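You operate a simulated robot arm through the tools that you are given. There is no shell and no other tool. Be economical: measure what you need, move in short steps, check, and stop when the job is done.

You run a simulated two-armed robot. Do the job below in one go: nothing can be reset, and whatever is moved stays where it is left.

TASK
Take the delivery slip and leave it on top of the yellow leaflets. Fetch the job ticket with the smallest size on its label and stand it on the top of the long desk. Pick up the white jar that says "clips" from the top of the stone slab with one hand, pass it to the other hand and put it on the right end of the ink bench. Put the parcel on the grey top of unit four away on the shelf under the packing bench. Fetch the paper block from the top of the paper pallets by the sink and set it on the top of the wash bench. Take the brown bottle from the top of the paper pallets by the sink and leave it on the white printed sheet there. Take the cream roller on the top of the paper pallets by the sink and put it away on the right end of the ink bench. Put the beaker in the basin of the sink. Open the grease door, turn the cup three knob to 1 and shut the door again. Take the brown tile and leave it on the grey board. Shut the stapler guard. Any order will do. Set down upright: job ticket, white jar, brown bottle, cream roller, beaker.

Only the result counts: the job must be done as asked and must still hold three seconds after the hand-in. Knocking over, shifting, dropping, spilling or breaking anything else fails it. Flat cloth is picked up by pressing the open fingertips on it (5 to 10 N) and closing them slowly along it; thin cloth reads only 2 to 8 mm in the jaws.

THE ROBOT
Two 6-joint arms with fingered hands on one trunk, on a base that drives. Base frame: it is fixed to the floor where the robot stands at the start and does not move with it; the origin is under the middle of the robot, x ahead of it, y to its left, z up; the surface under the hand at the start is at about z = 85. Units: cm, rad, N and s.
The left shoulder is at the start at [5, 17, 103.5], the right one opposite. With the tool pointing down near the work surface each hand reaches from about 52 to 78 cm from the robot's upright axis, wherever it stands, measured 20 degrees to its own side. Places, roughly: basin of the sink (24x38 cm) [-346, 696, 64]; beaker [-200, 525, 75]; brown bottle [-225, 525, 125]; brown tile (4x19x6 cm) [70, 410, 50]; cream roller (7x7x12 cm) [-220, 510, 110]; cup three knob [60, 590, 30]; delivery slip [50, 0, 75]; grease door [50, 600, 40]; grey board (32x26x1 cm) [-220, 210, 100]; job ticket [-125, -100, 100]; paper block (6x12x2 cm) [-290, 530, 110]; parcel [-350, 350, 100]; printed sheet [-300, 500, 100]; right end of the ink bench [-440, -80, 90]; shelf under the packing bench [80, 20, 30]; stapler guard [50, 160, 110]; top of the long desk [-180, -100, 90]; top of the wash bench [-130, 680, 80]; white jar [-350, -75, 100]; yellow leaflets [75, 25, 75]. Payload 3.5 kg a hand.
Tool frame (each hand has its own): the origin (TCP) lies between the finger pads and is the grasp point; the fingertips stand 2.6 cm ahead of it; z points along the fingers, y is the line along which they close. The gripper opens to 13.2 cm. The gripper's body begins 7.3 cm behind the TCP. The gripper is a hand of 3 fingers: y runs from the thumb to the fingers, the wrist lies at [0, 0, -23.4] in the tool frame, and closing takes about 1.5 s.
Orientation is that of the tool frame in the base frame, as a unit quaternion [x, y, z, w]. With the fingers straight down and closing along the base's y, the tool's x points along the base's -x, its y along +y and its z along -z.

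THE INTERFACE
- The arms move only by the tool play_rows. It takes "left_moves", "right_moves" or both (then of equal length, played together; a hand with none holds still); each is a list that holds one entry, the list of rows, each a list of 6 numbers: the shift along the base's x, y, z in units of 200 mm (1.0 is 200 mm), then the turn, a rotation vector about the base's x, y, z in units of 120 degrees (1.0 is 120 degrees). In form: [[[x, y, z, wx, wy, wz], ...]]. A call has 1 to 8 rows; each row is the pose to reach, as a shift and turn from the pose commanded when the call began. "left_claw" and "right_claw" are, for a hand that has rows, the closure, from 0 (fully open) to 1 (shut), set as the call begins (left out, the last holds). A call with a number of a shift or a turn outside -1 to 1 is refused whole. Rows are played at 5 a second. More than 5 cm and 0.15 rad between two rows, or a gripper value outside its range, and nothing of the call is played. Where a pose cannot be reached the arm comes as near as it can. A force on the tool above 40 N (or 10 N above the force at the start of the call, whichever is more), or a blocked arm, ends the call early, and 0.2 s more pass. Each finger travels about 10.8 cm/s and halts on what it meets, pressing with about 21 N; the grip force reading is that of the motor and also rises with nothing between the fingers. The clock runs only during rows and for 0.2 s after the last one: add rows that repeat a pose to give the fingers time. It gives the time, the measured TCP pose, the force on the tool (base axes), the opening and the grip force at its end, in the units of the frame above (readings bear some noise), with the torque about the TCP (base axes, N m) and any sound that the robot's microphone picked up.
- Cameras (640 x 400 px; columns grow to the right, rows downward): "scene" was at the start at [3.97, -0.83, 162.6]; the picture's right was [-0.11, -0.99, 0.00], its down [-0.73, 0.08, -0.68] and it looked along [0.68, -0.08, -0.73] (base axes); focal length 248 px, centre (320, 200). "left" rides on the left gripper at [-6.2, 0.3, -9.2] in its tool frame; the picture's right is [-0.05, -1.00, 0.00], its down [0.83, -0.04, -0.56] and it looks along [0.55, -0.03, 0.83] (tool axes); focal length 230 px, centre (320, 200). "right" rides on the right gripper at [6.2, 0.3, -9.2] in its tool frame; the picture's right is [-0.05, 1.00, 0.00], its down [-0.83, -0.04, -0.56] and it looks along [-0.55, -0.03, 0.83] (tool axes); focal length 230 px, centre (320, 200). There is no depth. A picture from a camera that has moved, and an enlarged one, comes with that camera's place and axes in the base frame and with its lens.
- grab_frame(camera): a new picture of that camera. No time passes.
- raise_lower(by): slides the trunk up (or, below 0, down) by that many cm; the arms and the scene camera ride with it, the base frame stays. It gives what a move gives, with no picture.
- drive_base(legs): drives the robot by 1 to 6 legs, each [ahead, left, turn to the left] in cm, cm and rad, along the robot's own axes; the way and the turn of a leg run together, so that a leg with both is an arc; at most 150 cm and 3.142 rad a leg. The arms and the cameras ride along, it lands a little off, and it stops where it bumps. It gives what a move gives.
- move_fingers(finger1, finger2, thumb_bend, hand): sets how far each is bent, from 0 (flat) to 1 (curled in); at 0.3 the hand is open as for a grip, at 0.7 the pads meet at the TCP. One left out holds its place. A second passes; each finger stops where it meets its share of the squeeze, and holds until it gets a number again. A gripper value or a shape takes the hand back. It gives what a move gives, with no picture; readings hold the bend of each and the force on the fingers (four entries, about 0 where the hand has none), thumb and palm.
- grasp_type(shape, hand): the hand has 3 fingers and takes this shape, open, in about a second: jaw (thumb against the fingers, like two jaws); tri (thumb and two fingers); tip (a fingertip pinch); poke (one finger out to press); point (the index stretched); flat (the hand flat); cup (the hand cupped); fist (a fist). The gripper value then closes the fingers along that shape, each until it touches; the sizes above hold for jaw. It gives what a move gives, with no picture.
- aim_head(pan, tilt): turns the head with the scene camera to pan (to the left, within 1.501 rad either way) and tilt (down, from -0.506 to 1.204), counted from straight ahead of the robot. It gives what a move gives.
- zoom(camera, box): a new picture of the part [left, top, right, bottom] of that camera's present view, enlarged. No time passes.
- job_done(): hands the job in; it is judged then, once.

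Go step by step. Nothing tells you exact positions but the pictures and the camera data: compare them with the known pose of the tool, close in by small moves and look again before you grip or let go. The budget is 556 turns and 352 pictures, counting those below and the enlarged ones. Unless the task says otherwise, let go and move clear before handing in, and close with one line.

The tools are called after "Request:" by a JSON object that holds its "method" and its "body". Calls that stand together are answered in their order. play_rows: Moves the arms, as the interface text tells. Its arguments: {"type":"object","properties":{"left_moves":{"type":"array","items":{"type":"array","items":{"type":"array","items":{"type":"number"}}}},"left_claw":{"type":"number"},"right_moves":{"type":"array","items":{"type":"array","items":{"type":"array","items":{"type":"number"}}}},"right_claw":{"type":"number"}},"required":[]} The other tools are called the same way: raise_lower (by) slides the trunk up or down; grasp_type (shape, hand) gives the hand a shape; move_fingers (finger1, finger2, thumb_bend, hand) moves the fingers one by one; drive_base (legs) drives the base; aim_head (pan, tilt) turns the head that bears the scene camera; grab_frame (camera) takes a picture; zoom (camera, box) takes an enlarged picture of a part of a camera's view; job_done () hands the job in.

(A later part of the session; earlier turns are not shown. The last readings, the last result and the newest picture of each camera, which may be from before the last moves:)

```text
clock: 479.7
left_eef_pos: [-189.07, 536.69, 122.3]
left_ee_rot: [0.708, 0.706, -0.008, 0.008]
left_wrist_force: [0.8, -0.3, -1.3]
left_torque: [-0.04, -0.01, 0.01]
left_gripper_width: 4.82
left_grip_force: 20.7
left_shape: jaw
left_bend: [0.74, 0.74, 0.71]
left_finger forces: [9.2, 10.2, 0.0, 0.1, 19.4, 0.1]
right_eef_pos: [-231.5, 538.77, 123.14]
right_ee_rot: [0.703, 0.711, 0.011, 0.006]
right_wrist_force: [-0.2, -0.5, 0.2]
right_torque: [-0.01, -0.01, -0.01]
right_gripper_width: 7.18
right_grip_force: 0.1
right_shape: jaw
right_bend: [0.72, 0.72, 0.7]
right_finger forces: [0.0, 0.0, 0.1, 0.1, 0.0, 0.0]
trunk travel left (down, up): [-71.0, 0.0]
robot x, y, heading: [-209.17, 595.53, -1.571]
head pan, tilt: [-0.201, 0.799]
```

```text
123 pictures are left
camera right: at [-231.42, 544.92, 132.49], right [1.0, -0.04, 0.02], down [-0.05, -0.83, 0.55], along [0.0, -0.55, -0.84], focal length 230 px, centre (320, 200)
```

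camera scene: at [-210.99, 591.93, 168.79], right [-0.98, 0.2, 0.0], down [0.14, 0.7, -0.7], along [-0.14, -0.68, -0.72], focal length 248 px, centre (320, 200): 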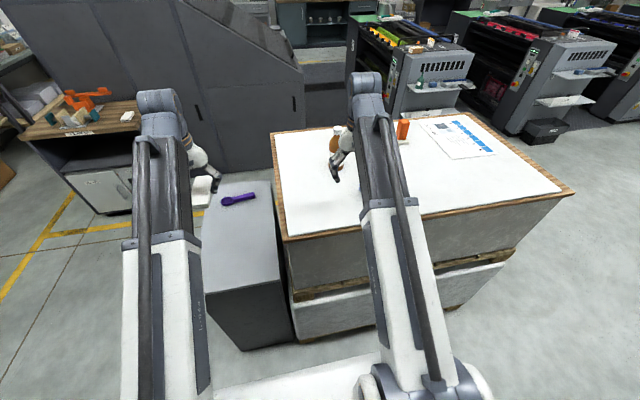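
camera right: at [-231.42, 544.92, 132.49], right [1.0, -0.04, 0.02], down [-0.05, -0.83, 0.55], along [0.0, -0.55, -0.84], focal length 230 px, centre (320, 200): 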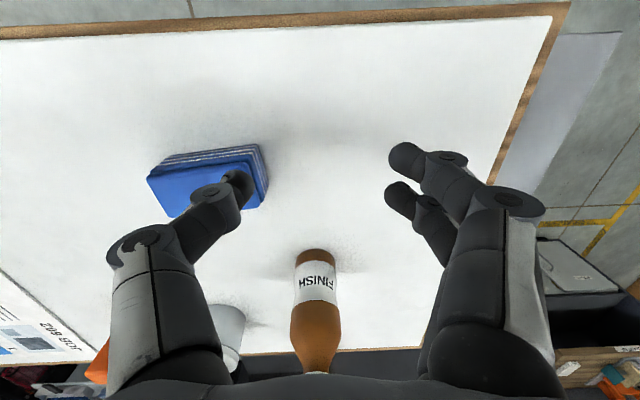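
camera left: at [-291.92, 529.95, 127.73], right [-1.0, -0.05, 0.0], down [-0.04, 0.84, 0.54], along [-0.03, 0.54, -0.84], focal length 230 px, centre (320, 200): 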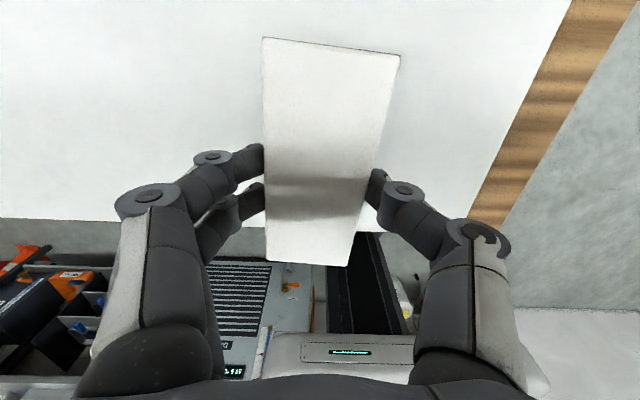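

Bottle axis is at about (-231.8,517). Tilt the right hand forward and approach at mid-height.

Request:
{"method": "play_rows", "body": {"right_moves": [[[0, -0.05, 0, -0.065, 0, 0], [0, -0.15, 0, -0.13, 0, 0], [0, -0.25, 0, -0.195, 0, 0], [0, -0.35, 0, -0.26, 0, 0], [0, -0.4, 0, -0.325, 0, 0], [-0.01, -0.4, 0, -0.39, 0, 0], [-0.015, -0.4, 0, -0.455, 0, 0]]], "right_claw": 0.2}}

Request:
{"method": "grab_frame", "body": {"camera": "right"}}

```text
clock: 481.3
left_eef_pos: [-189.06, 536.68, 122.33]
left_ee_rot: [0.708, 0.706, -0.008, 0.007]
left_wrist_force: [-0.6, -0.4, -1.2]
left_torque: [-0.03, 0.03, -0.01]
left_gripper_width: 4.82
left_grip_force: 20.4
left_shape: jaw
left_bend: [0.74, 0.74, 0.71]
left_finger forces: [9.2, 10.1, 0.1, 0.0, 19.3, 0.1]
right_eef_pos: [-231.72, 530.73, 123.16]
right_ee_rot: [0.62, 0.637, -0.318, 0.33]
right_wrist_force: [0.2, -0.4, -0.5]
right_torque: [0.03, 0.01, 0.01]
right_gripper_width: 10.55
right_grip_force: 0.1
right_shape: jaw
right_bend: [0.59, 0.59, 0.56]
right_finger forces: [0.1, 0.0, 0.1, 0.1, 0.0, 0.1]
trunk travel left (down, up): [-71.0, 0.0]
robot x, y, heading: [-209.53, 595.75, -1.574]
head pan, tilt: [-0.201, 0.799]
```

```text
122 pictures are left
camera right: at [-231.72, 541.88, 123.63], right [1.0, 0.0, 0.05], down [-0.05, -0.03, 1.0], along [0.0, -1.0, -0.03], focal length 230 px, centre (320, 200)
```

right: 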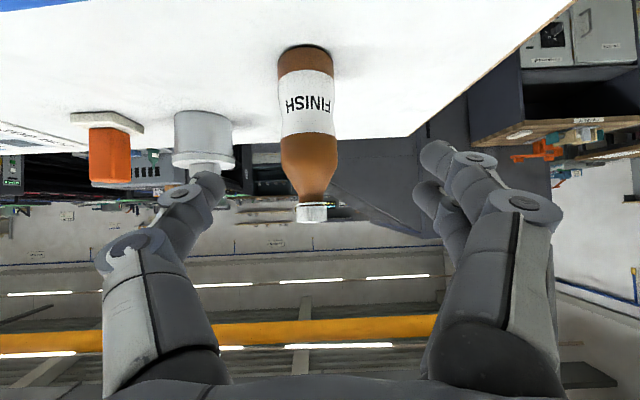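

Bottle axis x≈-233. Lower to z≈115.5 and slide forward around it.

Request:
{"method": "play_rows", "body": {"right_moves": [[[-0.03, 0, -0.15, 0, 0, 0], [-0.07, 0, -0.3, 0, 0, 0], [-0.07, -0.1, -0.38, 0, 0, 0], [-0.07, -0.25, -0.38, 0, 0, 0], [-0.07, -0.4, -0.38, 0, 0, 0]]]}}

Request:
{"method": "grab_frame", "body": {"camera": "right"}}

Request:
{"method": "zoom", "body": {"camera": "scene", "box": [260, 90, 420, 190]}}

```text
clock: 482.5
left_eef_pos: [-189.04, 536.69, 122.31]
left_ee_rot: [0.708, 0.706, -0.009, 0.008]
left_wrist_force: [0.2, 0.1, -1.2]
left_torque: [0.03, 0.02, -0.02]
left_gripper_width: 4.79
left_grip_force: 21.3
left_shape: jaw
left_bend: [0.74, 0.74, 0.71]
left_finger forces: [9.2, 10.3, 0.1, 0.1, 19.4, 0.0]
right_eef_pos: [-233.06, 522.71, 115.66]
right_ee_rot: [0.621, 0.638, -0.316, 0.328]
right_wrist_force: [0.5, 0.2, -0.4]
right_torque: [0.0, 0.02, 0.01]
right_gripper_width: 10.54
right_grip_force: 0.1
right_shape: jaw
right_bend: [0.59, 0.59, 0.56]
right_finger forces: [0.1, 0.0, 0.0, 0.0, 0.0, 0.1]
trunk travel left (down, up): [-71.0, 0.0]
robot x, y, heading: [-209.17, 595.78, -1.577]
head pan, tilt: [-0.201, 0.799]
```

```text
121 pictures are left
camera right: at [-233.07, 533.87, 116.06], right [1.0, 0.0, 0.05], down [-0.05, -0.04, 1.0], along [0.0, -1.0, -0.04], focal length 230 px, centre (320, 200)
```

right: 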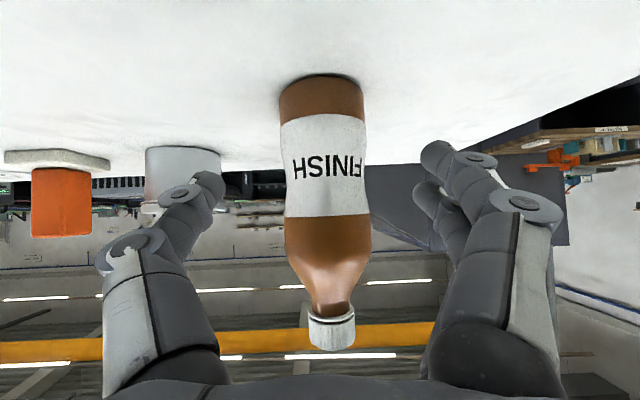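

```text
4.00 times, centred on (340, 140) of scene
camera zoom: at [-211.0, 591.89, 168.79], right [-0.98, 0.2, 0.0], down [0.14, 0.7, -0.7], along [-0.14, -0.68, -0.72], focal length 991 px, centre (240, 440)
```

zoom: 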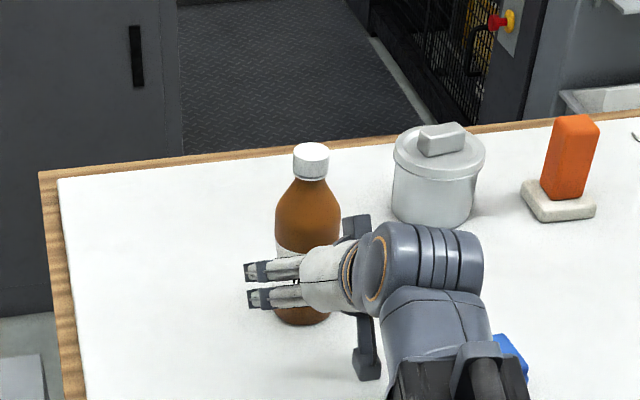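

Slide forward the last 5.9 cm and close.

Request:
{"method": "play_rows", "body": {"right_moves": [[[0, -0.1, 0, 0, 0, 0], [0, -0.2, 0, 0, 0, 0], [0, -0.295, 0, 0, 0, 0]]]}}

Request:
{"method": "play_rows", "body": {"right_moves": [[[0, 0, 0, 0, 0, 0], [0, 0, 0, 0, 0, 0], [0, 0, 0, 0, 0, 0], [0, 0, 0, 0, 0, 0], [0, 0, 0, 0, 0, 0]]], "right_claw": 1}}

Request:
{"method": "grab_frame", "body": {"camera": "right"}}

```text
clock: 483.3
left_eef_pos: [-189.03, 536.63, 122.42]
left_ee_rot: [0.708, 0.706, -0.008, 0.008]
left_wrist_force: [0.1, 0.1, -0.9]
left_torque: [0.0, 0.01, -0.01]
left_gripper_width: 4.82
left_grip_force: 21.0
left_shape: jaw
left_bend: [0.74, 0.74, 0.71]
left_finger forces: [9.2, 10.1, 0.0, 0.0, 19.4, 0.0]
right_eef_pos: [-233.06, 516.82, 115.56]
right_ee_rot: [0.621, 0.638, -0.317, 0.327]
right_wrist_force: [-0.1, 0.0, 0.3]
right_torque: [0.01, -0.02, 0.02]
right_gripper_width: 10.55
right_grip_force: 0.0
right_shape: jaw
right_bend: [0.59, 0.59, 0.56]
right_finger forces: [0.1, 0.0, 0.0, 0.0, 0.1, 0.0]
trunk travel left (down, up): [-71.0, 0.0]
robot x, y, heading: [-209.23, 595.44, -1.576]
head pan, tilt: [-0.201, 0.799]
```

```text
clock: 484.5
left_eef_pos: [-189.18, 536.63, 122.51]
left_ee_rot: [0.708, 0.706, -0.008, 0.007]
left_wrist_force: [-0.4, 0.5, -1.0]
left_torque: [0.0, -0.02, -0.01]
left_gripper_width: 4.77
left_grip_force: 20.7
left_shape: jaw
left_bend: [0.74, 0.74, 0.71]
left_finger forces: [9.2, 10.1, 0.0, 0.0, 19.5, 0.0]
right_eef_pos: [-233.27, 516.96, 115.62]
right_ee_rot: [0.621, 0.638, -0.316, 0.328]
right_wrist_force: [0.5, 0.8, -0.1]
right_torque: [-0.04, 0.0, -0.03]
right_gripper_width: 2.69
right_grip_force: 21.1
right_shape: jaw
right_bend: [0.74, 0.75, 0.73]
right_finger forces: [7.8, 11.2, 0.0, 0.0, 18.7, 0.0]
trunk travel left (down, up): [-71.0, 0.0]
robot x, y, heading: [-209.72, 595.69, -1.571]
head pan, tilt: [-0.201, 0.799]
```

```text
119 pictures are left
camera right: at [-233.13, 528.06, 116.02], right [1.0, 0.0, 0.05], down [-0.05, -0.04, 1.0], along [0.0, -1.0, -0.04], focal length 230 px, centre (320, 200)
```

right: 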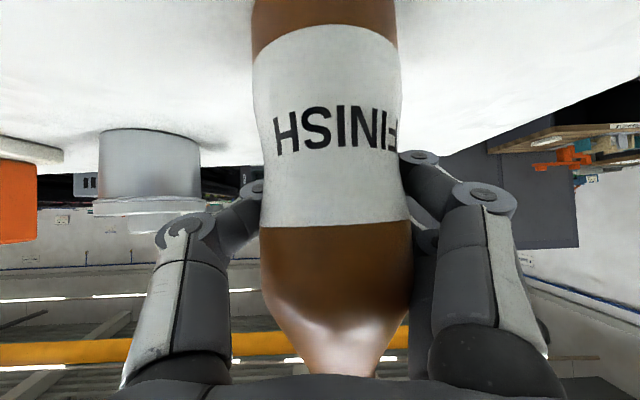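

The fingers closed past the bottle's axis (it shifted ~2 cm toward the hand). Open, re-centre at y≈519, and close again.

Request:
{"method": "play_rows", "body": {"right_moves": [[[0, 0, 0, 0, 0, 0], [0, 0, 0, 0, 0, 0], [0, 0, 0, 0, 0, 0], [0, 0, 0, 0, 0, 0]]], "right_claw": 0.2}}

Request:
{"method": "grab_frame", "body": {"camera": "right"}}

```text
clock: 485.5
left_eef_pos: [-189.13, 536.55, 122.42]
left_ee_rot: [0.708, 0.706, -0.008, 0.008]
left_wrist_force: [-0.1, -0.2, -0.6]
left_torque: [0.01, 0.02, 0.0]
left_gripper_width: 4.8
left_grip_force: 21.4
left_shape: jaw
left_bend: [0.74, 0.74, 0.71]
left_finger forces: [9.1, 10.2, 0.0, 0.1, 19.4, 0.0]
right_eef_pos: [-233.13, 517.03, 115.69]
right_ee_rot: [0.621, 0.638, -0.316, 0.328]
right_wrist_force: [0.4, 0.2, -0.2]
right_torque: [-0.01, -0.01, -0.03]
right_gripper_width: 10.54
right_grip_force: 0.1
right_shape: jaw
right_bend: [0.59, 0.59, 0.56]
right_finger forces: [0.0, 0.1, 0.1, 0.1, 0.1, 0.0]
trunk travel left (down, up): [-71.0, 0.0]
robot x, y, heading: [-209.57, 595.72, -1.572]
head pan, tilt: [-0.201, 0.799]
```

```text
118 pictures are left
camera right: at [-233.13, 528.07, 116.07], right [1.0, 0.0, 0.05], down [-0.05, -0.04, 1.0], along [0.0, -1.0, -0.04], focal length 230 px, centre (320, 200)
```

right: 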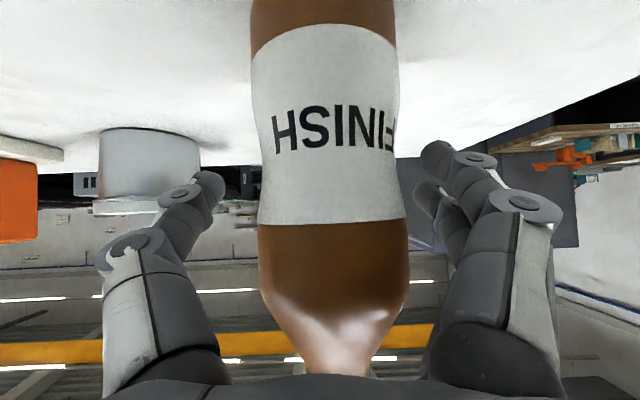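

Request:
{"method": "play_rows", "body": {"right_moves": [[[0.005, 0.05, 0, 0, 0, 0], [0.005, 0.1, 0, 0, 0, 0]]]}}

Request:
{"method": "play_rows", "body": {"right_moves": [[[0, 0, 0, 0, 0, 0], [0, 0, 0, 0, 0, 0], [0, 0, 0, 0, 0, 0], [0, 0, 0, 0, 0, 0], [0, 0, 0, 0, 0, 0]]], "right_claw": 1}}

Request:
{"method": "grab_frame", "body": {"camera": "right"}}

```text
clock: 486.1
left_eef_pos: [-189.19, 536.66, 122.41]
left_ee_rot: [0.708, 0.706, -0.008, 0.008]
left_wrist_force: [-0.1, -0.5, -1.7]
left_torque: [-0.03, 0.01, -0.03]
left_gripper_width: 4.8
left_grip_force: 21.2
left_shape: jaw
left_bend: [0.74, 0.74, 0.71]
left_finger forces: [9.2, 10.2, 0.0, 0.0, 19.4, 0.0]
right_eef_pos: [-232.96, 518.95, 115.69]
right_ee_rot: [0.621, 0.638, -0.315, 0.328]
right_wrist_force: [0.4, 1.0, -0.7]
right_torque: [-0.01, 0.01, -0.02]
right_gripper_width: 10.51
right_grip_force: 0.1
right_shape: jaw
right_bend: [0.59, 0.59, 0.56]
right_finger forces: [0.1, 0.1, 0.1, 0.0, 0.1, 0.0]
trunk travel left (down, up): [-71.0, 0.0]
robot x, y, heading: [-209.16, 596.15, -1.574]
head pan, tilt: [-0.201, 0.799]
```

```text
clock: 487.3
left_eef_pos: [-189.07, 536.63, 122.29]
left_ee_rot: [0.707, 0.707, -0.009, 0.007]
left_wrist_force: [-0.1, 0.8, -1.5]
left_torque: [-0.01, 0.02, -0.01]
left_gripper_width: 4.79
left_grip_force: 21.2
left_shape: jaw
left_bend: [0.74, 0.74, 0.71]
left_finger forces: [9.2, 10.2, 0.1, 0.1, 19.4, 0.0]
right_eef_pos: [-233.15, 519.02, 115.69]
right_ee_rot: [0.621, 0.637, -0.317, 0.328]
right_wrist_force: [0.2, -0.8, -0.2]
right_torque: [-0.03, 0.01, -0.03]
right_gripper_width: 4.47
right_grip_force: 20.6
right_shape: jaw
right_bend: [0.73, 0.73, 0.7]
right_finger forces: [9.5, 9.2, 0.0, 0.1, 18.6, 0.0]
trunk travel left (down, up): [-71.0, 0.0]
robot x, y, heading: [-209.28, 595.68, -1.573]
head pan, tilt: [-0.201, 0.799]
```

```text
117 pictures are left
camera right: at [-232.99, 530.04, 116.08], right [1.0, 0.0, 0.05], down [-0.05, -0.04, 1.0], along [0.0, -1.0, -0.04], focal length 230 px, centre (320, 200)
```

right: 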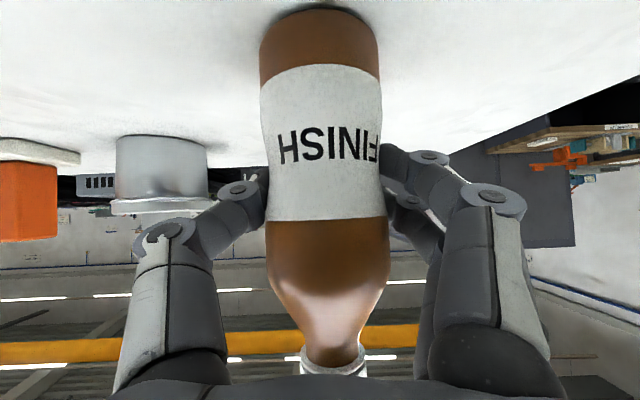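

Good grip. Lift 6 cm and drive right to the printed sheet.

Request:
{"method": "play_rows", "body": {"right_moves": [[[0, 0, 0.08, 0, 0, 0], [0, 0, 0.2, 0, 0, 0], [0, 0, 0.32, 0, 0, 0]]]}}

Request:
{"method": "drive_base", "body": {"legs": [[0, -57, 0]]}}

Request:
{"method": "grab_frame", "body": {"camera": "scene"}}

Request:
{"method": "zoom", "body": {"camera": "scene", "box": [220, 100, 420, 225]}}

```text
clock: 488.1
left_eef_pos: [-189.15, 536.65, 122.39]
left_ee_rot: [0.708, 0.706, -0.009, 0.008]
left_wrist_force: [-0.6, 0.6, -0.9]
left_torque: [0.02, 0.02, -0.03]
left_gripper_width: 4.81
left_grip_force: 21.1
left_shape: jaw
left_bend: [0.74, 0.74, 0.71]
left_finger forces: [9.3, 10.1, 0.0, 0.0, 19.4, 0.0]
right_eef_pos: [-233.18, 518.77, 122.05]
right_ee_rot: [0.622, 0.637, -0.317, 0.328]
right_wrist_force: [0.8, -0.5, -2.4]
right_torque: [0.01, -0.02, 0.0]
right_gripper_width: 4.46
right_grip_force: 20.7
right_shape: jaw
right_bend: [0.73, 0.74, 0.7]
right_finger forces: [9.5, 8.1, 0.1, 0.1, 18.4, 0.1]
trunk travel left (down, up): [-71.0, 0.0]
robot x, y, heading: [-209.34, 595.78, -1.575]
head pan, tilt: [-0.201, 0.799]
```

```text
clock: 491.4
left_eef_pos: [-245.33, 536.69, 122.35]
left_ee_rot: [0.703, 0.711, -0.008, 0.008]
left_wrist_force: [-0.1, -0.3, -1.0]
left_torque: [-0.02, -0.01, -0.02]
left_gripper_width: 4.82
left_grip_force: 21.3
left_shape: jaw
left_bend: [0.74, 0.74, 0.71]
left_finger forces: [9.2, 10.2, 0.1, 0.0, 19.5, 0.0]
right_eef_pos: [-289.16, 518.28, 122.03]
right_ee_rot: [0.618, 0.641, -0.315, 0.329]
right_wrist_force: [-0.5, -0.4, -3.8]
right_torque: [0.04, 0.03, -0.01]
right_gripper_width: 4.47
right_grip_force: 21.2
right_shape: jaw
right_bend: [0.73, 0.74, 0.7]
right_finger forces: [9.5, 8.1, 0.0, 0.1, 18.3, 0.1]
trunk travel left (down, up): [-71.0, 0.0]
robot x, y, heading: [-266.21, 595.52, -1.559]
head pan, tilt: [-0.201, 0.799]
```

```text
116 pictures are left
camera scene: at [-268.01, 591.64, 168.79], right [-0.98, 0.19, 0.0], down [0.14, 0.7, -0.7], along [-0.13, -0.68, -0.72], focal length 248 px, centre (320, 200)
```

scene: 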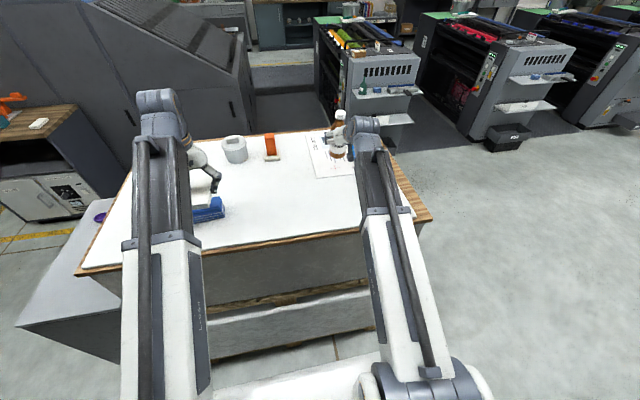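

```text
3.20 times, centred on (320, 162) of scene
camera zoom: at [-268.01, 591.64, 168.79], right [-0.98, 0.19, 0.0], down [0.14, 0.7, -0.7], along [-0.13, -0.68, -0.72], focal length 793 px, centre (320, 320)
```

zoom: 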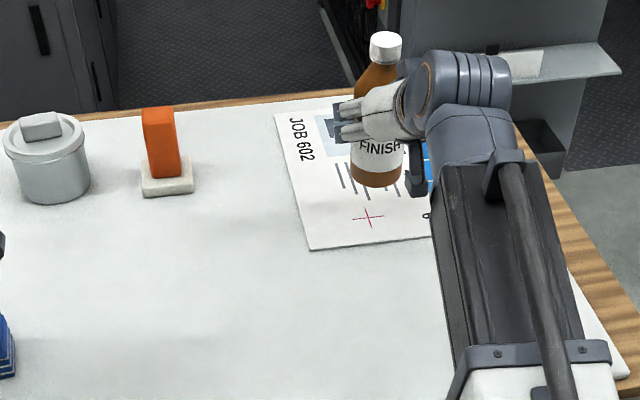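

The bottle is over the sheet (x −300…−280, y 493–522). Move 7 cm further in and lower.

Request:
{"method": "play_rows", "body": {"right_moves": [[[0, -0.15, 0, 0, 0, 0], [-0.02, -0.35, 0, 0, 0, 0], [-0.02, -0.35, -0.15, 0, 0, 0], [-0.02, -0.35, -0.27, 0, 0, 0]]]}}

Request:
{"method": "play_rows", "body": {"right_moves": [[[0, 0, -0.02, 0, 0, 0], [0, 0, -0.04, 0, 0, 0]]]}}

Request:
{"method": "zoom", "body": {"camera": "scene", "box": [220, 100, 420, 225]}}

Request:
{"method": "grab_frame", "body": {"camera": "right"}}

```text
clock: 492.4
left_eef_pos: [-245.31, 536.63, 122.4]
left_ee_rot: [0.704, 0.711, -0.009, 0.008]
left_wrist_force: [0.4, -0.5, -1.4]
left_torque: [0.01, -0.01, 0.03]
left_gripper_width: 4.82
left_grip_force: 20.8
left_shape: jaw
left_bend: [0.74, 0.74, 0.71]
left_finger forces: [9.2, 10.2, 0.1, 0.1, 19.4, 0.0]
right_eef_pos: [-289.51, 511.28, 116.53]
right_ee_rot: [0.617, 0.642, -0.314, 0.33]
right_wrist_force: [1.0, -0.1, -3.9]
right_torque: [0.03, 0.02, -0.05]
right_gripper_width: 4.47
right_grip_force: 21.1
right_shape: jaw
right_bend: [0.73, 0.74, 0.7]
right_finger forces: [9.4, 8.1, 0.0, 0.0, 18.4, 0.0]
trunk travel left (down, up): [-71.0, 0.0]
robot x, y, heading: [-266.48, 595.55, -1.566]
head pan, tilt: [-0.201, 0.799]
```

```text
clock: 493.0
left_eef_pos: [-245.31, 536.7, 122.47]
left_ee_rot: [0.703, 0.711, -0.008, 0.008]
left_wrist_force: [-0.4, -0.4, -0.6]
left_torque: [0.01, -0.02, 0.01]
left_gripper_width: 4.79
left_grip_force: 21.4
left_shape: jaw
left_bend: [0.74, 0.74, 0.71]
left_finger forces: [9.2, 10.2, 0.0, 0.1, 19.4, 0.0]
right_eef_pos: [-289.52, 511.42, 116.0]
right_ee_rot: [0.616, 0.641, -0.316, 0.331]
right_wrist_force: [0.4, -2.1, 6.3]
right_torque: [-0.02, -0.01, -0.02]
right_gripper_width: 4.43
right_grip_force: 20.7
right_shape: jaw
right_bend: [0.74, 0.74, 0.7]
right_finger forces: [10.5, 10.4, 0.1, 0.1, 19.7, 0.0]
trunk travel left (down, up): [-71.0, 0.0]
robot x, y, heading: [-266.21, 595.47, -1.558]
head pan, tilt: [-0.201, 0.799]
```

```text
3.20 times, centred on (320, 162) of scene
camera zoom: at [-267.9, 591.71, 168.81], right [-0.98, 0.19, 0.0], down [0.14, 0.7, -0.7], along [-0.13, -0.68, -0.72], focal length 793 px, centre (320, 320)
```

zoom: 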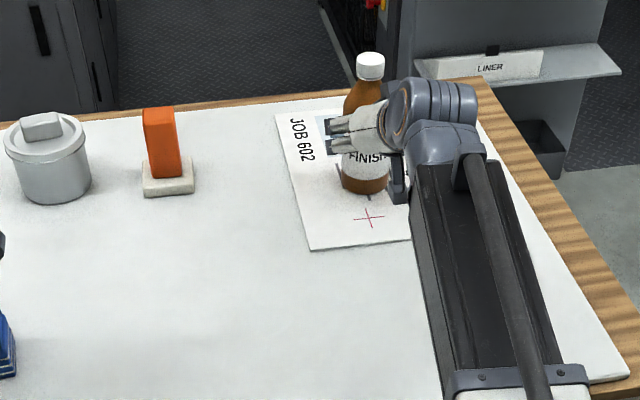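

```text
113 pictures are left
camera right: at [-289.65, 522.55, 116.38], right [1.0, 0.01, 0.05], down [-0.05, -0.03, 1.0], along [0.01, -1.0, -0.03], focal length 230 px, centre (320, 200)
```

right: 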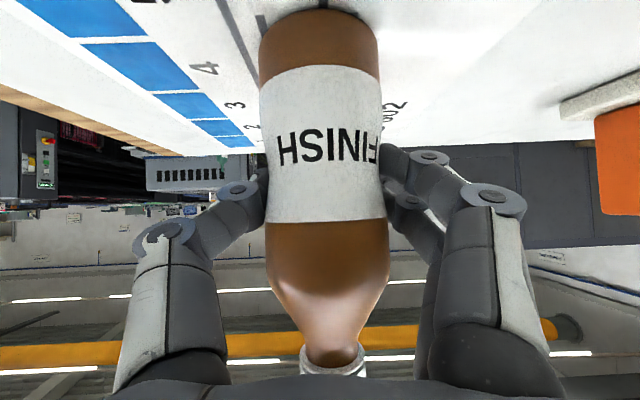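

Bottle is in contact on the sheet and upright. Release and withdraw backward.

Request:
{"method": "play_rows", "body": {"right_moves": [[[0, 0, 0, 0, 0, 0], [0, 0, 0, 0, 0, 0], [0, 0, 0, 0, 0, 0], [0, 0, 0, 0, 0, 0], [0, 0.1, 0, 0, 0, 0], [0, 0.25, 0.03, 0, 0, 0], [0, 0.45, 0.15, 0, 0, 0], [0, 0.55, 0.35, 0, 0, 0]]], "right_claw": 0.2}}

Request:
{"method": "zoom", "body": {"camera": "scene", "box": [220, 100, 420, 225]}}

```text
clock: 494.8
left_eef_pos: [-245.14, 536.77, 122.34]
left_ee_rot: [0.704, 0.71, -0.009, 0.007]
left_wrist_force: [0.0, -0.4, -0.9]
left_torque: [0.0, 0.0, -0.01]
left_gripper_width: 4.79
left_grip_force: 21.2
left_shape: jaw
left_bend: [0.74, 0.74, 0.71]
left_finger forces: [9.2, 10.1, 0.1, 0.0, 19.3, 0.1]
right_eef_pos: [-289.57, 522.46, 123.01]
right_ee_rot: [0.617, 0.642, -0.314, 0.33]
right_wrist_force: [0.3, 0.3, -0.1]
right_torque: [0.02, -0.02, -0.01]
right_gripper_width: 10.53
right_grip_force: 0.1
right_shape: jaw
right_bend: [0.59, 0.59, 0.56]
right_finger forces: [0.0, 0.0, 0.1, 0.0, 0.0, 0.0]
trunk travel left (down, up): [-71.0, 0.0]
robot x, y, heading: [-266.41, 595.31, -1.561]
head pan, tilt: [-0.201, 0.799]
```

```text
3.20 times, centred on (320, 162) of scene
camera zoom: at [-267.91, 591.72, 168.79], right [-0.98, 0.19, 0.0], down [0.14, 0.7, -0.7], along [-0.13, -0.68, -0.72], focal length 793 px, centre (320, 320)
```

zoom: 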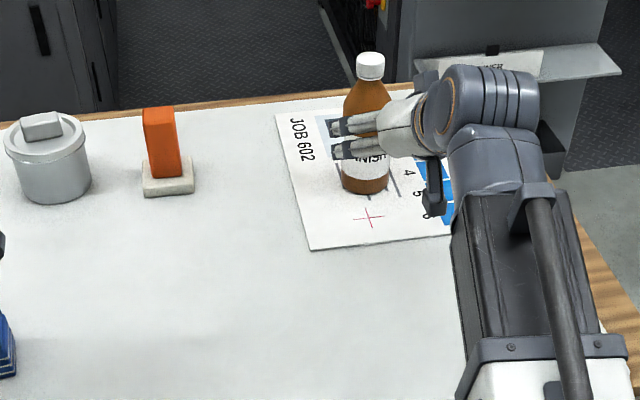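

The bottle stands on the sheet. Restore the right hand, drive to the open floor and turn around to face the wash bench.

Request:
{"method": "play_rows", "body": {"right_moves": [[[0, 0.02, 0.02, 0.065, 0, 0], [0, 0.05, 0.02, 0.13, 0, 0], [0, 0.1, 0.02, 0.195, 0, 0], [0, 0.2, 0.02, 0.26, 0, 0], [0, 0.3, 0.02, 0.325, 0, 0], [0, 0.4, 0, 0.39, 0, 0], [0, 0.5, 0, 0.455, 0, 0]]]}}

Request:
{"method": "drive_base", "body": {"legs": [[0, 100, 0], [0, 70, 0], [10, 0, 0], [0, 0, 1.56], [0, 0, 1.56]]}}

Request:
{"method": "aim_head", "body": {"pan": 0.2, "tilt": 0.65}}

Request:
{"method": "grab_frame", "body": {"camera": "scene"}}

```text
clock: 496.4
left_eef_pos: [-245.34, 536.74, 122.37]
left_ee_rot: [0.704, 0.71, -0.009, 0.007]
left_wrist_force: [0.5, -0.4, -1.7]
left_torque: [-0.01, 0.0, 0.0]
left_gripper_width: 4.8
left_grip_force: 21.0
left_shape: jaw
left_bend: [0.74, 0.74, 0.71]
left_finger forces: [9.2, 10.2, 0.0, 0.1, 19.4, 0.0]
right_eef_pos: [-289.57, 532.3, 122.86]
right_ee_rot: [0.7, 0.714, 0.015, 0.01]
right_wrist_force: [-0.4, 0.2, -0.8]
right_torque: [0.01, -0.04, 0.02]
right_gripper_width: 10.51
right_grip_force: 0.0
right_shape: jaw
right_bend: [0.59, 0.59, 0.56]
right_finger forces: [0.0, 0.0, 0.1, 0.0, 0.0, 0.1]
trunk travel left (down, up): [-71.0, 0.0]
robot x, y, heading: [-266.08, 595.36, -1.561]
head pan, tilt: [-0.201, 0.799]
```

```text
clock: 513.4
left_eef_pos: [-117.82, 646.72, 122.43]
left_ee_rot: [0.711, -0.703, -0.007, -0.009]
left_wrist_force: [-0.1, -0.1, -1.1]
left_torque: [-0.04, 0.04, 0.04]
left_gripper_width: 4.77
left_grip_force: 20.7
left_shape: jaw
left_bend: [0.74, 0.74, 0.71]
left_finger forces: [9.0, 10.1, 0.1, 0.0, 19.0, 0.1]
right_eef_pos: [-73.52, 650.95, 122.83]
right_ee_rot: [0.714, -0.7, -0.01, 0.015]
right_wrist_force: [0.1, -0.2, -0.5]
right_torque: [-0.03, 0.02, 0.02]
right_gripper_width: 10.54
right_grip_force: 0.1
right_shape: jaw
right_bend: [0.59, 0.59, 0.56]
right_finger forces: [0.0, 0.0, 0.0, 0.0, 0.1, 0.1]
trunk travel left (down, up): [-71.0, 0.0]
robot x, y, heading: [-96.71, 587.72, 1.581]
head pan, tilt: [-0.201, 0.799]
```

```text
clock: 514.2
left_eef_pos: [-117.89, 646.74, 122.36]
left_ee_rot: [0.711, -0.703, -0.007, -0.008]
left_wrist_force: [-0.7, -0.1, -0.9]
left_torque: [-0.02, -0.01, 0.03]
left_gripper_width: 4.78
left_grip_force: 21.2
left_shape: jaw
left_bend: [0.74, 0.74, 0.71]
left_finger forces: [9.0, 10.0, 0.0, 0.1, 19.0, 0.0]
right_eef_pos: [-73.58, 650.94, 122.86]
right_ee_rot: [0.715, -0.699, -0.01, 0.015]
right_wrist_force: [0.6, -0.3, 0.2]
right_torque: [0.0, -0.03, 0.03]
right_gripper_width: 10.54
right_grip_force: 0.1
right_shape: jaw
right_bend: [0.59, 0.59, 0.56]
right_finger forces: [0.1, 0.0, 0.0, 0.0, 0.0, 0.0]
trunk travel left (down, up): [-71.0, 0.0]
robot x, y, heading: [-96.95, 587.7, 1.579]
head pan, tilt: [0.201, 0.649]
```

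```text
111 pictures are left
camera scene: at [-98.43, 592.41, 170.05], right [0.98, 0.21, 0.0], down [0.13, -0.59, -0.8], along [-0.17, 0.78, -0.6], focal length 248 px, centre (320, 200)
```

scene: 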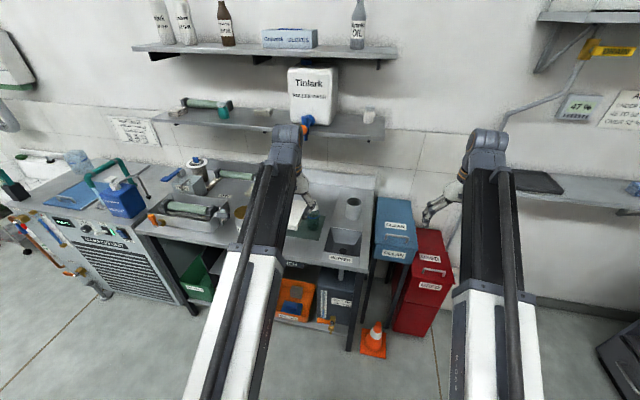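

Request:
{"method": "zoom", "body": {"camera": "scene", "box": [140, 140, 400, 302]}}

Request:
{"method": "grab_frame", "body": {"camera": "left"}}

```text
2.46 times, centred on (270, 221) of scene
camera zoom: at [-98.43, 592.41, 170.05], right [0.98, 0.21, 0.0], down [0.13, -0.59, -0.8], along [-0.17, 0.78, -0.6], focal length 610 px, centre (443, 148)
```

zoom: 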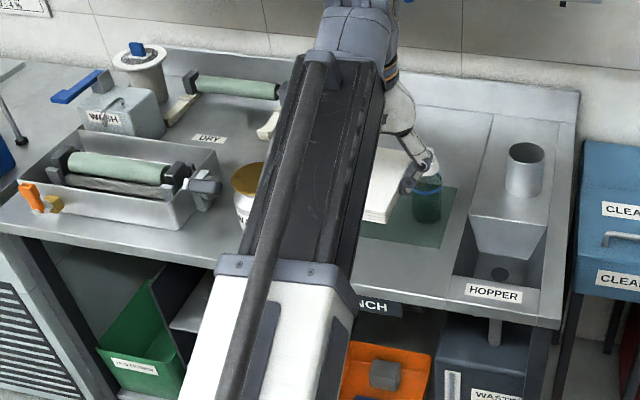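

```text
109 pictures are left
camera left: at [-118.15, 652.52, 131.75], right [1.0, 0.06, 0.0], down [0.05, -0.84, 0.54], along [0.04, -0.54, -0.84], focal length 230 px, centre (320, 200)
```

left: 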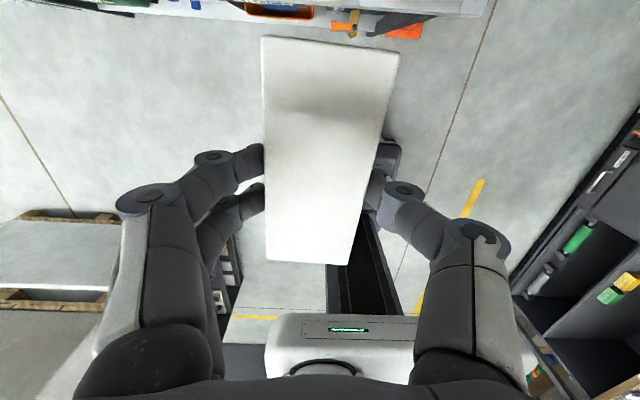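

I need a free spot on the wash bench top. Shift left 30 and look again.

Request:
{"method": "drive_base", "body": {"legs": [[0, 32, -0.01]]}}

Request:
{"method": "aim_head", "body": {"pan": -0.1, "tilt": 0.65}}

Request:
{"method": "zoom", "body": {"camera": "scene", "box": [200, 140, 460, 302]}}

Request:
{"method": "grab_frame", "body": {"camera": "right"}}

```text
clock: 516.4
left_eef_pos: [-149.67, 646.58, 122.3]
left_ee_rot: [0.709, -0.705, -0.008, -0.009]
left_wrist_force: [0.4, -0.8, -1.4]
left_torque: [-0.02, 0.01, -0.03]
left_gripper_width: 4.77
left_grip_force: 20.6
left_shape: jaw
left_bend: [0.74, 0.74, 0.71]
left_finger forces: [8.9, 10.0, 0.0, 0.0, 19.0, 0.0]
right_eef_pos: [-105.34, 650.54, 122.87]
right_ee_rot: [0.712, -0.702, -0.01, 0.015]
right_wrist_force: [-0.4, 0.1, 0.3]
right_torque: [0.02, -0.01, 0.01]
right_gripper_width: 10.56
right_grip_force: 0.2
right_shape: jaw
right_bend: [0.59, 0.59, 0.56]
right_finger forces: [0.1, 0.0, 0.1, 0.0, 0.1, 0.0]
trunk travel left (down, up): [-71.0, 0.0]
robot x, y, heading: [-128.79, 587.36, 1.571]
head pan, tilt: [0.201, 0.649]
```

```text
clock: 517.2
left_eef_pos: [-149.53, 646.59, 122.37]
left_ee_rot: [0.709, -0.705, -0.007, -0.008]
left_wrist_force: [0.0, 0.1, -1.6]
left_torque: [0.0, -0.01, 0.01]
left_gripper_width: 4.75
left_grip_force: 21.1
left_shape: jaw
left_bend: [0.74, 0.74, 0.71]
left_finger forces: [9.0, 10.0, 0.0, 0.0, 19.0, 0.0]
right_eef_pos: [-105.15, 650.56, 122.82]
right_ee_rot: [0.711, -0.703, -0.01, 0.015]
right_wrist_force: [0.2, 0.9, 0.4]
right_torque: [0.0, 0.02, -0.04]
right_gripper_width: 10.55
right_grip_force: 0.0
right_shape: jaw
right_bend: [0.59, 0.59, 0.56]
right_finger forces: [0.0, 0.0, 0.0, 0.1, 0.0, 0.0]
trunk travel left (down, up): [-71.0, 0.0]
robot x, y, heading: [-128.63, 587.66, 1.571]
head pan, tilt: [-0.099, 0.649]
```

```text
2.46 times, centred on (330, 221) of scene
camera zoom: at [-127.93, 592.35, 170.05], right [1.0, -0.1, 0.0], down [-0.06, -0.6, -0.8], along [0.08, 0.79, -0.6], focal length 610 px, centre (295, 148)
```

zoom: 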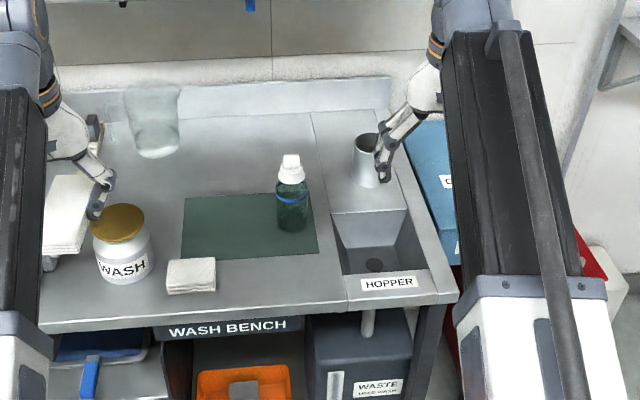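

```text
107 pictures are left
camera right: at [-105.11, 644.52, 132.13], right [-1.0, 0.04, 0.04], down [0.05, 0.83, 0.55], along [-0.01, 0.55, -0.84], focal length 230 px, centre (320, 200)
```

right: 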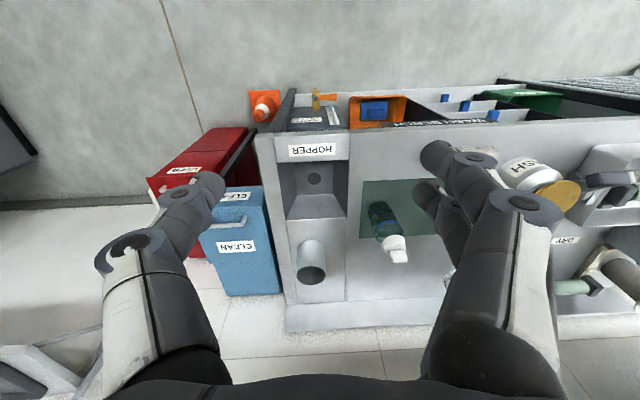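

Free strip on the bench front between the white cloth and the hopper: centre about (-123.5,664). I'll yaw the left hand 90° so the block lies along x, and move there.

Request:
{"method": "play_rows", "body": {"left_moves": [[[0, 0, 0, 0, 0, -0.07], [0, 0, 0, 0, 0, -0.14], [0, 0, 0, 0, 0, -0.21], [0, 0, 0, 0, 0, -0.28], [0, 0, 0, 0, 0, -0.35], [0, 0, 0, 0, 0, -0.42], [0, 0, 0, 0, 0, -0.49], [0, 0, 0, 0, 0, -0.56]]]}}

Request:
{"method": "play_rows", "body": {"left_moves": [[[0, 0, 0, 0, 0, -0.07], [0, 0, 0, 0, 0, -0.14], [0, 0, 0, 0, 0, -0.19]]]}}

Request:
{"method": "drive_base", "body": {"legs": [[0, -25, 0], [12, 0, 0]]}}

Request:
{"method": "aim_head", "body": {"pan": 0.2, "tilt": 0.85}}

Request:
{"method": "grab_frame", "body": {"camera": "left"}}

Request:
{"method": "zoom", "body": {"camera": "scene", "box": [220, 110, 420, 235]}}

```text
clock: 519.0
left_eef_pos: [-149.6, 646.56, 122.51]
left_ee_rot: [-0.199, 0.98, 0.001, 0.011]
left_wrist_force: [0.1, 0.7, -1.3]
left_torque: [0.01, -0.01, 0.03]
left_gripper_width: 4.78
left_grip_force: 21.4
left_shape: jaw
left_bend: [0.74, 0.74, 0.71]
left_finger forces: [9.0, 10.0, 0.0, 0.0, 18.9, 0.0]
right_eef_pos: [-105.13, 650.5, 122.85]
right_ee_rot: [0.711, -0.703, -0.009, 0.014]
right_wrist_force: [-0.8, -0.7, -0.8]
right_torque: [0.02, 0.01, -0.02]
right_gripper_width: 10.52
right_grip_force: 0.0
right_shape: jaw
right_bend: [0.59, 0.59, 0.56]
right_finger forces: [0.0, 0.0, 0.0, 0.0, 0.0, 0.0]
trunk travel left (down, up): [-71.0, 0.0]
robot x, y, heading: [-128.78, 587.58, 1.573]
head pan, tilt: [-0.099, 0.649]
```

```text
clock: 519.8
left_eef_pos: [-149.52, 646.75, 122.35]
left_ee_rot: [0.0, 1.0, -0.001, 0.011]
left_wrist_force: [-0.2, -0.2, -0.5]
left_torque: [-0.01, 0.03, 0.01]
left_gripper_width: 4.73
left_grip_force: 21.2
left_shape: jaw
left_bend: [0.74, 0.74, 0.71]
left_finger forces: [9.1, 10.0, 0.0, 0.1, 19.1, 0.0]
right_eef_pos: [-105.25, 650.56, 122.87]
right_ee_rot: [0.712, -0.702, -0.01, 0.015]
right_wrist_force: [0.4, 0.1, -0.2]
right_torque: [-0.01, 0.03, 0.01]
right_gripper_width: 10.54
right_grip_force: 0.0
right_shape: jaw
right_bend: [0.59, 0.59, 0.56]
right_finger forces: [0.0, 0.0, 0.0, 0.0, 0.1, 0.1]
trunk travel left (down, up): [-71.0, 0.0]
robot x, y, heading: [-128.9, 587.44, 1.575]
head pan, tilt: [-0.099, 0.649]
```

```text
clock: 522.5
left_eef_pos: [-124.77, 658.92, 122.41]
left_ee_rot: [-0.004, 1.0, -0.002, 0.012]
left_wrist_force: [0.5, 0.5, 0.0]
left_torque: [0.01, 0.01, -0.01]
left_gripper_width: 4.75
left_grip_force: 21.1
left_shape: jaw
left_bend: [0.74, 0.74, 0.71]
left_finger forces: [9.1, 10.0, 0.0, 0.1, 18.9, 0.1]
right_eef_pos: [-80.51, 662.99, 122.83]
right_ee_rot: [0.713, -0.701, -0.01, 0.016]
right_wrist_force: [0.0, 0.9, 0.1]
right_torque: [-0.04, 0.0, -0.01]
right_gripper_width: 10.56
right_grip_force: 0.1
right_shape: jaw
right_bend: [0.59, 0.59, 0.56]
right_finger forces: [0.0, 0.1, 0.0, 0.0, 0.0, 0.0]
trunk travel left (down, up): [-71.0, 0.0]
robot x, y, heading: [-104.13, 599.76, 1.577]
head pan, tilt: [-0.099, 0.649]
```

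```text
clock: 523.3
left_eef_pos: [-124.72, 658.75, 122.5]
left_ee_rot: [-0.004, 1.0, -0.001, 0.011]
left_wrist_force: [0.5, 0.2, -0.4]
left_torque: [0.0, 0.0, 0.03]
left_gripper_width: 4.76
left_grip_force: 21.3
left_shape: jaw
left_bend: [0.74, 0.74, 0.71]
left_finger forces: [9.0, 10.0, 0.0, 0.1, 19.0, 0.0]
right_eef_pos: [-80.42, 663.01, 122.78]
right_ee_rot: [0.714, -0.7, -0.01, 0.014]
right_wrist_force: [-0.6, -0.2, 0.1]
right_torque: [0.02, 0.01, -0.02]
right_gripper_width: 10.52
right_grip_force: 0.1
right_shape: jaw
right_bend: [0.59, 0.59, 0.56]
right_finger forces: [0.0, 0.1, 0.0, 0.0, 0.0, 0.0]
trunk travel left (down, up): [-71.0, 0.0]
robot x, y, heading: [-103.47, 599.96, 1.58]
head pan, tilt: [0.201, 0.85]
```

```text
106 pictures are left
camera left: at [-118.74, 659.02, 131.77], right [0.06, -1.0, 0.0], down [-0.84, -0.05, 0.54], along [-0.54, -0.03, -0.84], focal length 230 px, centre (320, 200)
```

left: 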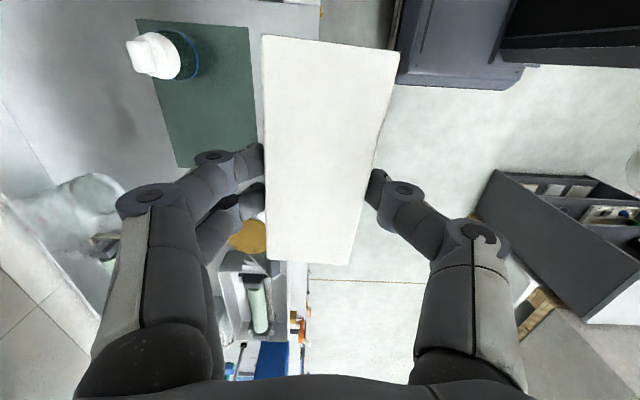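

```text
3.20 times, centred on (320, 172) of scene
camera zoom: at [-105.3, 603.6, 168.39], right [0.98, 0.21, 0.0], down [0.15, -0.73, -0.66], along [-0.14, 0.65, -0.75], focal length 793 px, centre (320, 288)
```

zoom: 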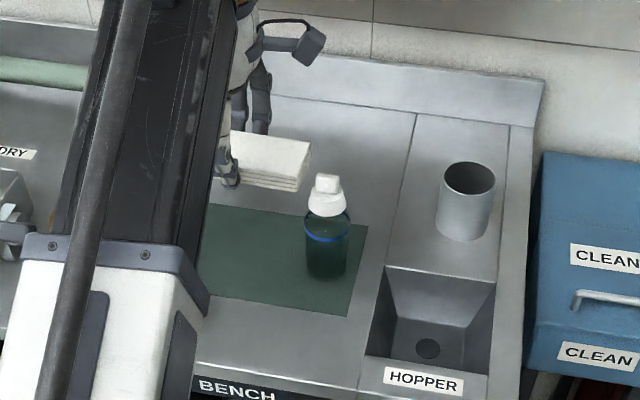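

Target TCP (-124,663.3). Lower the block over the strip.

Request:
{"method": "play_rows", "body": {"left_moves": [[[0.02, 0.1, -0.1, 0, 0, 0], [0.035, 0.22, -0.3, 0, 0, 0], [0.035, 0.22, -0.5, 0, 0, 0], [0.035, 0.22, -0.7, 0, 0, 0], [0.035, 0.22, -0.9, 0, 0, 0]]]}}

Request:
{"method": "play_rows", "body": {"left_moves": [[[0, 0, -0.2, 0, 0, 0], [0, 0, -0.4, 0, 0, 0], [0, 0, -0.5, 0, 0, 0]]]}}

Request:
{"method": "grab_frame", "body": {"camera": "left"}}

Request:
{"method": "zoom", "body": {"camera": "scene", "box": [220, 110, 420, 235]}}

```text
clock: 524.5
left_eef_pos: [-124.05, 663.21, 104.46]
left_ee_rot: [-0.003, 1.0, -0.002, 0.012]
left_wrist_force: [0.9, 0.0, -1.4]
left_torque: [0.02, 0.01, -0.01]
left_gripper_width: 4.75
left_grip_force: 20.8
left_shape: jaw
left_bend: [0.74, 0.74, 0.71]
left_finger forces: [9.0, 10.0, 0.0, 0.0, 18.9, 0.0]
right_eef_pos: [-80.57, 662.88, 122.86]
right_ee_rot: [0.714, -0.7, -0.01, 0.015]
right_wrist_force: [0.3, -0.9, 0.9]
right_torque: [-0.02, 0.0, 0.01]
right_gripper_width: 10.51
right_grip_force: 0.1
right_shape: jaw
right_bend: [0.59, 0.59, 0.56]
right_finger forces: [0.0, 0.0, 0.0, 0.0, 0.0, 0.0]
trunk travel left (down, up): [-71.0, 0.0]
robot x, y, heading: [-103.97, 600.08, 1.581]
head pan, tilt: [0.201, 0.85]
```

```text
clock: 525.3
left_eef_pos: [-123.95, 663.07, 94.47]
left_ee_rot: [-0.004, 1.0, 0.0, 0.011]
left_wrist_force: [0.6, 0.1, -1.5]
left_torque: [-0.01, -0.01, 0.01]
left_gripper_width: 4.78
left_grip_force: 21.5
left_shape: jaw
left_bend: [0.74, 0.74, 0.71]
left_finger forces: [9.1, 10.0, 0.0, 0.0, 18.9, 0.0]
right_eef_pos: [-80.44, 662.88, 122.79]
right_ee_rot: [0.713, -0.701, -0.01, 0.015]
right_wrist_force: [0.2, -0.4, 0.4]
right_torque: [0.05, -0.04, 0.01]
right_gripper_width: 10.53
right_grip_force: 0.1
right_shape: jaw
right_bend: [0.59, 0.59, 0.56]
right_finger forces: [0.1, 0.0, 0.0, 0.0, 0.1, 0.1]
trunk travel left (down, up): [-71.0, 0.0]
robot x, y, heading: [-103.84, 599.73, 1.58]
head pan, tilt: [0.201, 0.85]
```

```text
104 pictures are left
camera left: at [-117.94, 663.37, 103.82], right [0.06, -1.0, 0.0], down [-0.84, -0.05, 0.54], along [-0.54, -0.03, -0.84], focal length 230 px, centre (320, 200)
```

left: 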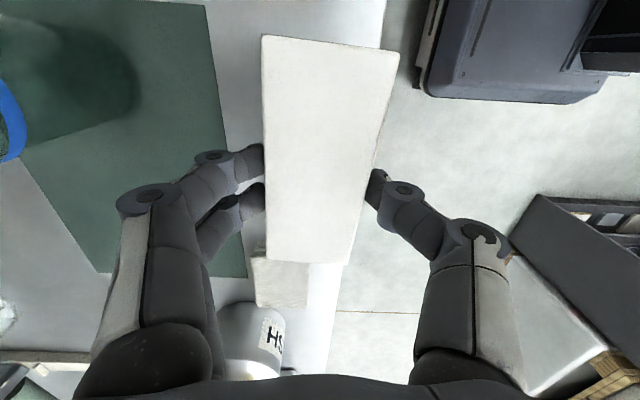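

```text
3.20 times, centred on (320, 172) of scene
camera zoom: at [-105.31, 603.58, 168.39], right [0.98, 0.21, 0.0], down [0.16, -0.74, -0.66], along [-0.14, 0.65, -0.75], focal length 793 px, centre (320, 288)
```

zoom: 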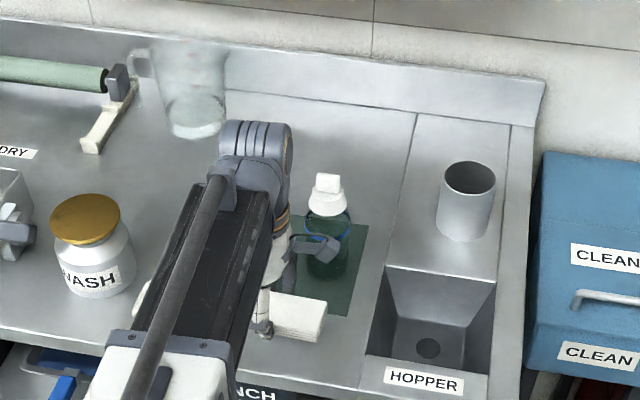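

The front edge is at y≈659, so shift 2.8 cm inward, then lower to contact.

Request:
{"method": "play_rows", "body": {"left_moves": [[[0, 0.08, 0, 0, 0, 0], [0, 0.14, -0.1, 0, 0, 0], [0, 0.14, -0.24, 0, 0, 0], [0, 0.14, -0.3, 0, 0, 0]]]}}

Request:
{"method": "play_rows", "body": {"left_moves": [[[0, 0, -0.03, 0, 0, 0], [0, 0, -0.06, 0, 0, 0], [0, 0, -0.09, 0, 0, 0]]]}}

Request:
{"method": "grab_frame", "body": {"camera": "left"}}

```text
clock: 526.3
left_eef_pos: [-123.81, 666.07, 88.36]
left_ee_rot: [-0.005, 1.0, -0.001, 0.012]
left_wrist_force: [0.5, -0.3, -0.9]
left_torque: [0.01, 0.01, -0.04]
left_gripper_width: 4.78
left_grip_force: 21.1
left_shape: jaw
left_bend: [0.74, 0.74, 0.71]
left_finger forces: [9.0, 10.0, 0.0, 0.1, 18.9, 0.0]
right_eef_pos: [-80.47, 662.89, 122.82]
right_ee_rot: [0.713, -0.701, -0.009, 0.015]
right_wrist_force: [-0.6, -0.8, -0.1]
right_torque: [-0.03, -0.02, 0.01]
right_gripper_width: 10.54
right_grip_force: 0.1
right_shape: jaw
right_bend: [0.59, 0.59, 0.56]
right_finger forces: [0.1, 0.0, 0.1, 0.0, 0.0, 0.0]
trunk travel left (down, up): [-71.0, 0.0]
robot x, y, heading: [-103.64, 599.79, 1.576]
head pan, tilt: [0.201, 0.85]
```

```text
clock: 527.0
left_eef_pos: [-123.85, 666.34, 87.66]
left_ee_rot: [-0.003, 1.0, 0.004, 0.012]
left_wrist_force: [1.0, -3.7, 22.8]
left_torque: [-0.41, 0.09, 0.03]
left_gripper_width: 4.84
left_grip_force: 20.3
left_shape: jaw
left_bend: [0.74, 0.75, 0.71]
left_finger forces: [10.2, 16.3, 0.1, 0.0, 33.3, 0.0]
right_eef_pos: [-80.39, 662.81, 122.85]
right_ee_rot: [0.714, -0.7, -0.01, 0.015]
right_wrist_force: [0.1, 0.8, 0.4]
right_torque: [-0.01, 0.01, 0.04]
right_gripper_width: 10.53
right_grip_force: 0.0
right_shape: jaw
right_bend: [0.59, 0.59, 0.56]
right_finger forces: [0.1, 0.1, 0.0, 0.0, 0.0, 0.0]
trunk travel left (down, up): [-71.0, 0.0]
robot x, y, heading: [-103.67, 599.9, 1.58]
head pan, tilt: [0.201, 0.85]
stopped in row 3 (left hand): the force on the tool passed its limit at 46 N (the readings are from after the stop); the commanded pose is now the measured one
```

```text
102 pictures are left
camera left: at [-117.91, 666.43, 96.98], right [0.06, -1.0, -0.01], down [-0.84, -0.05, 0.54], along [-0.54, -0.03, -0.84], focal length 230 px, centre (320, 200)
```

left: 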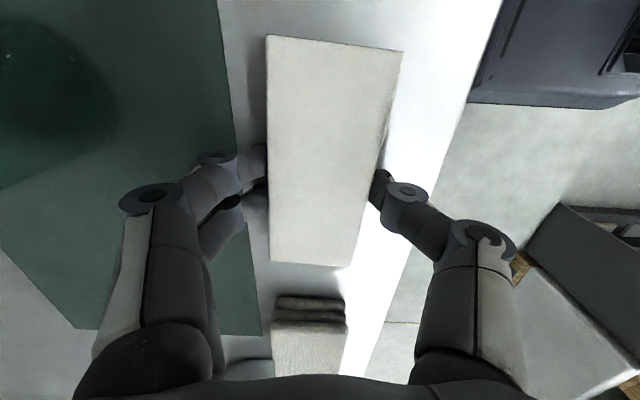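

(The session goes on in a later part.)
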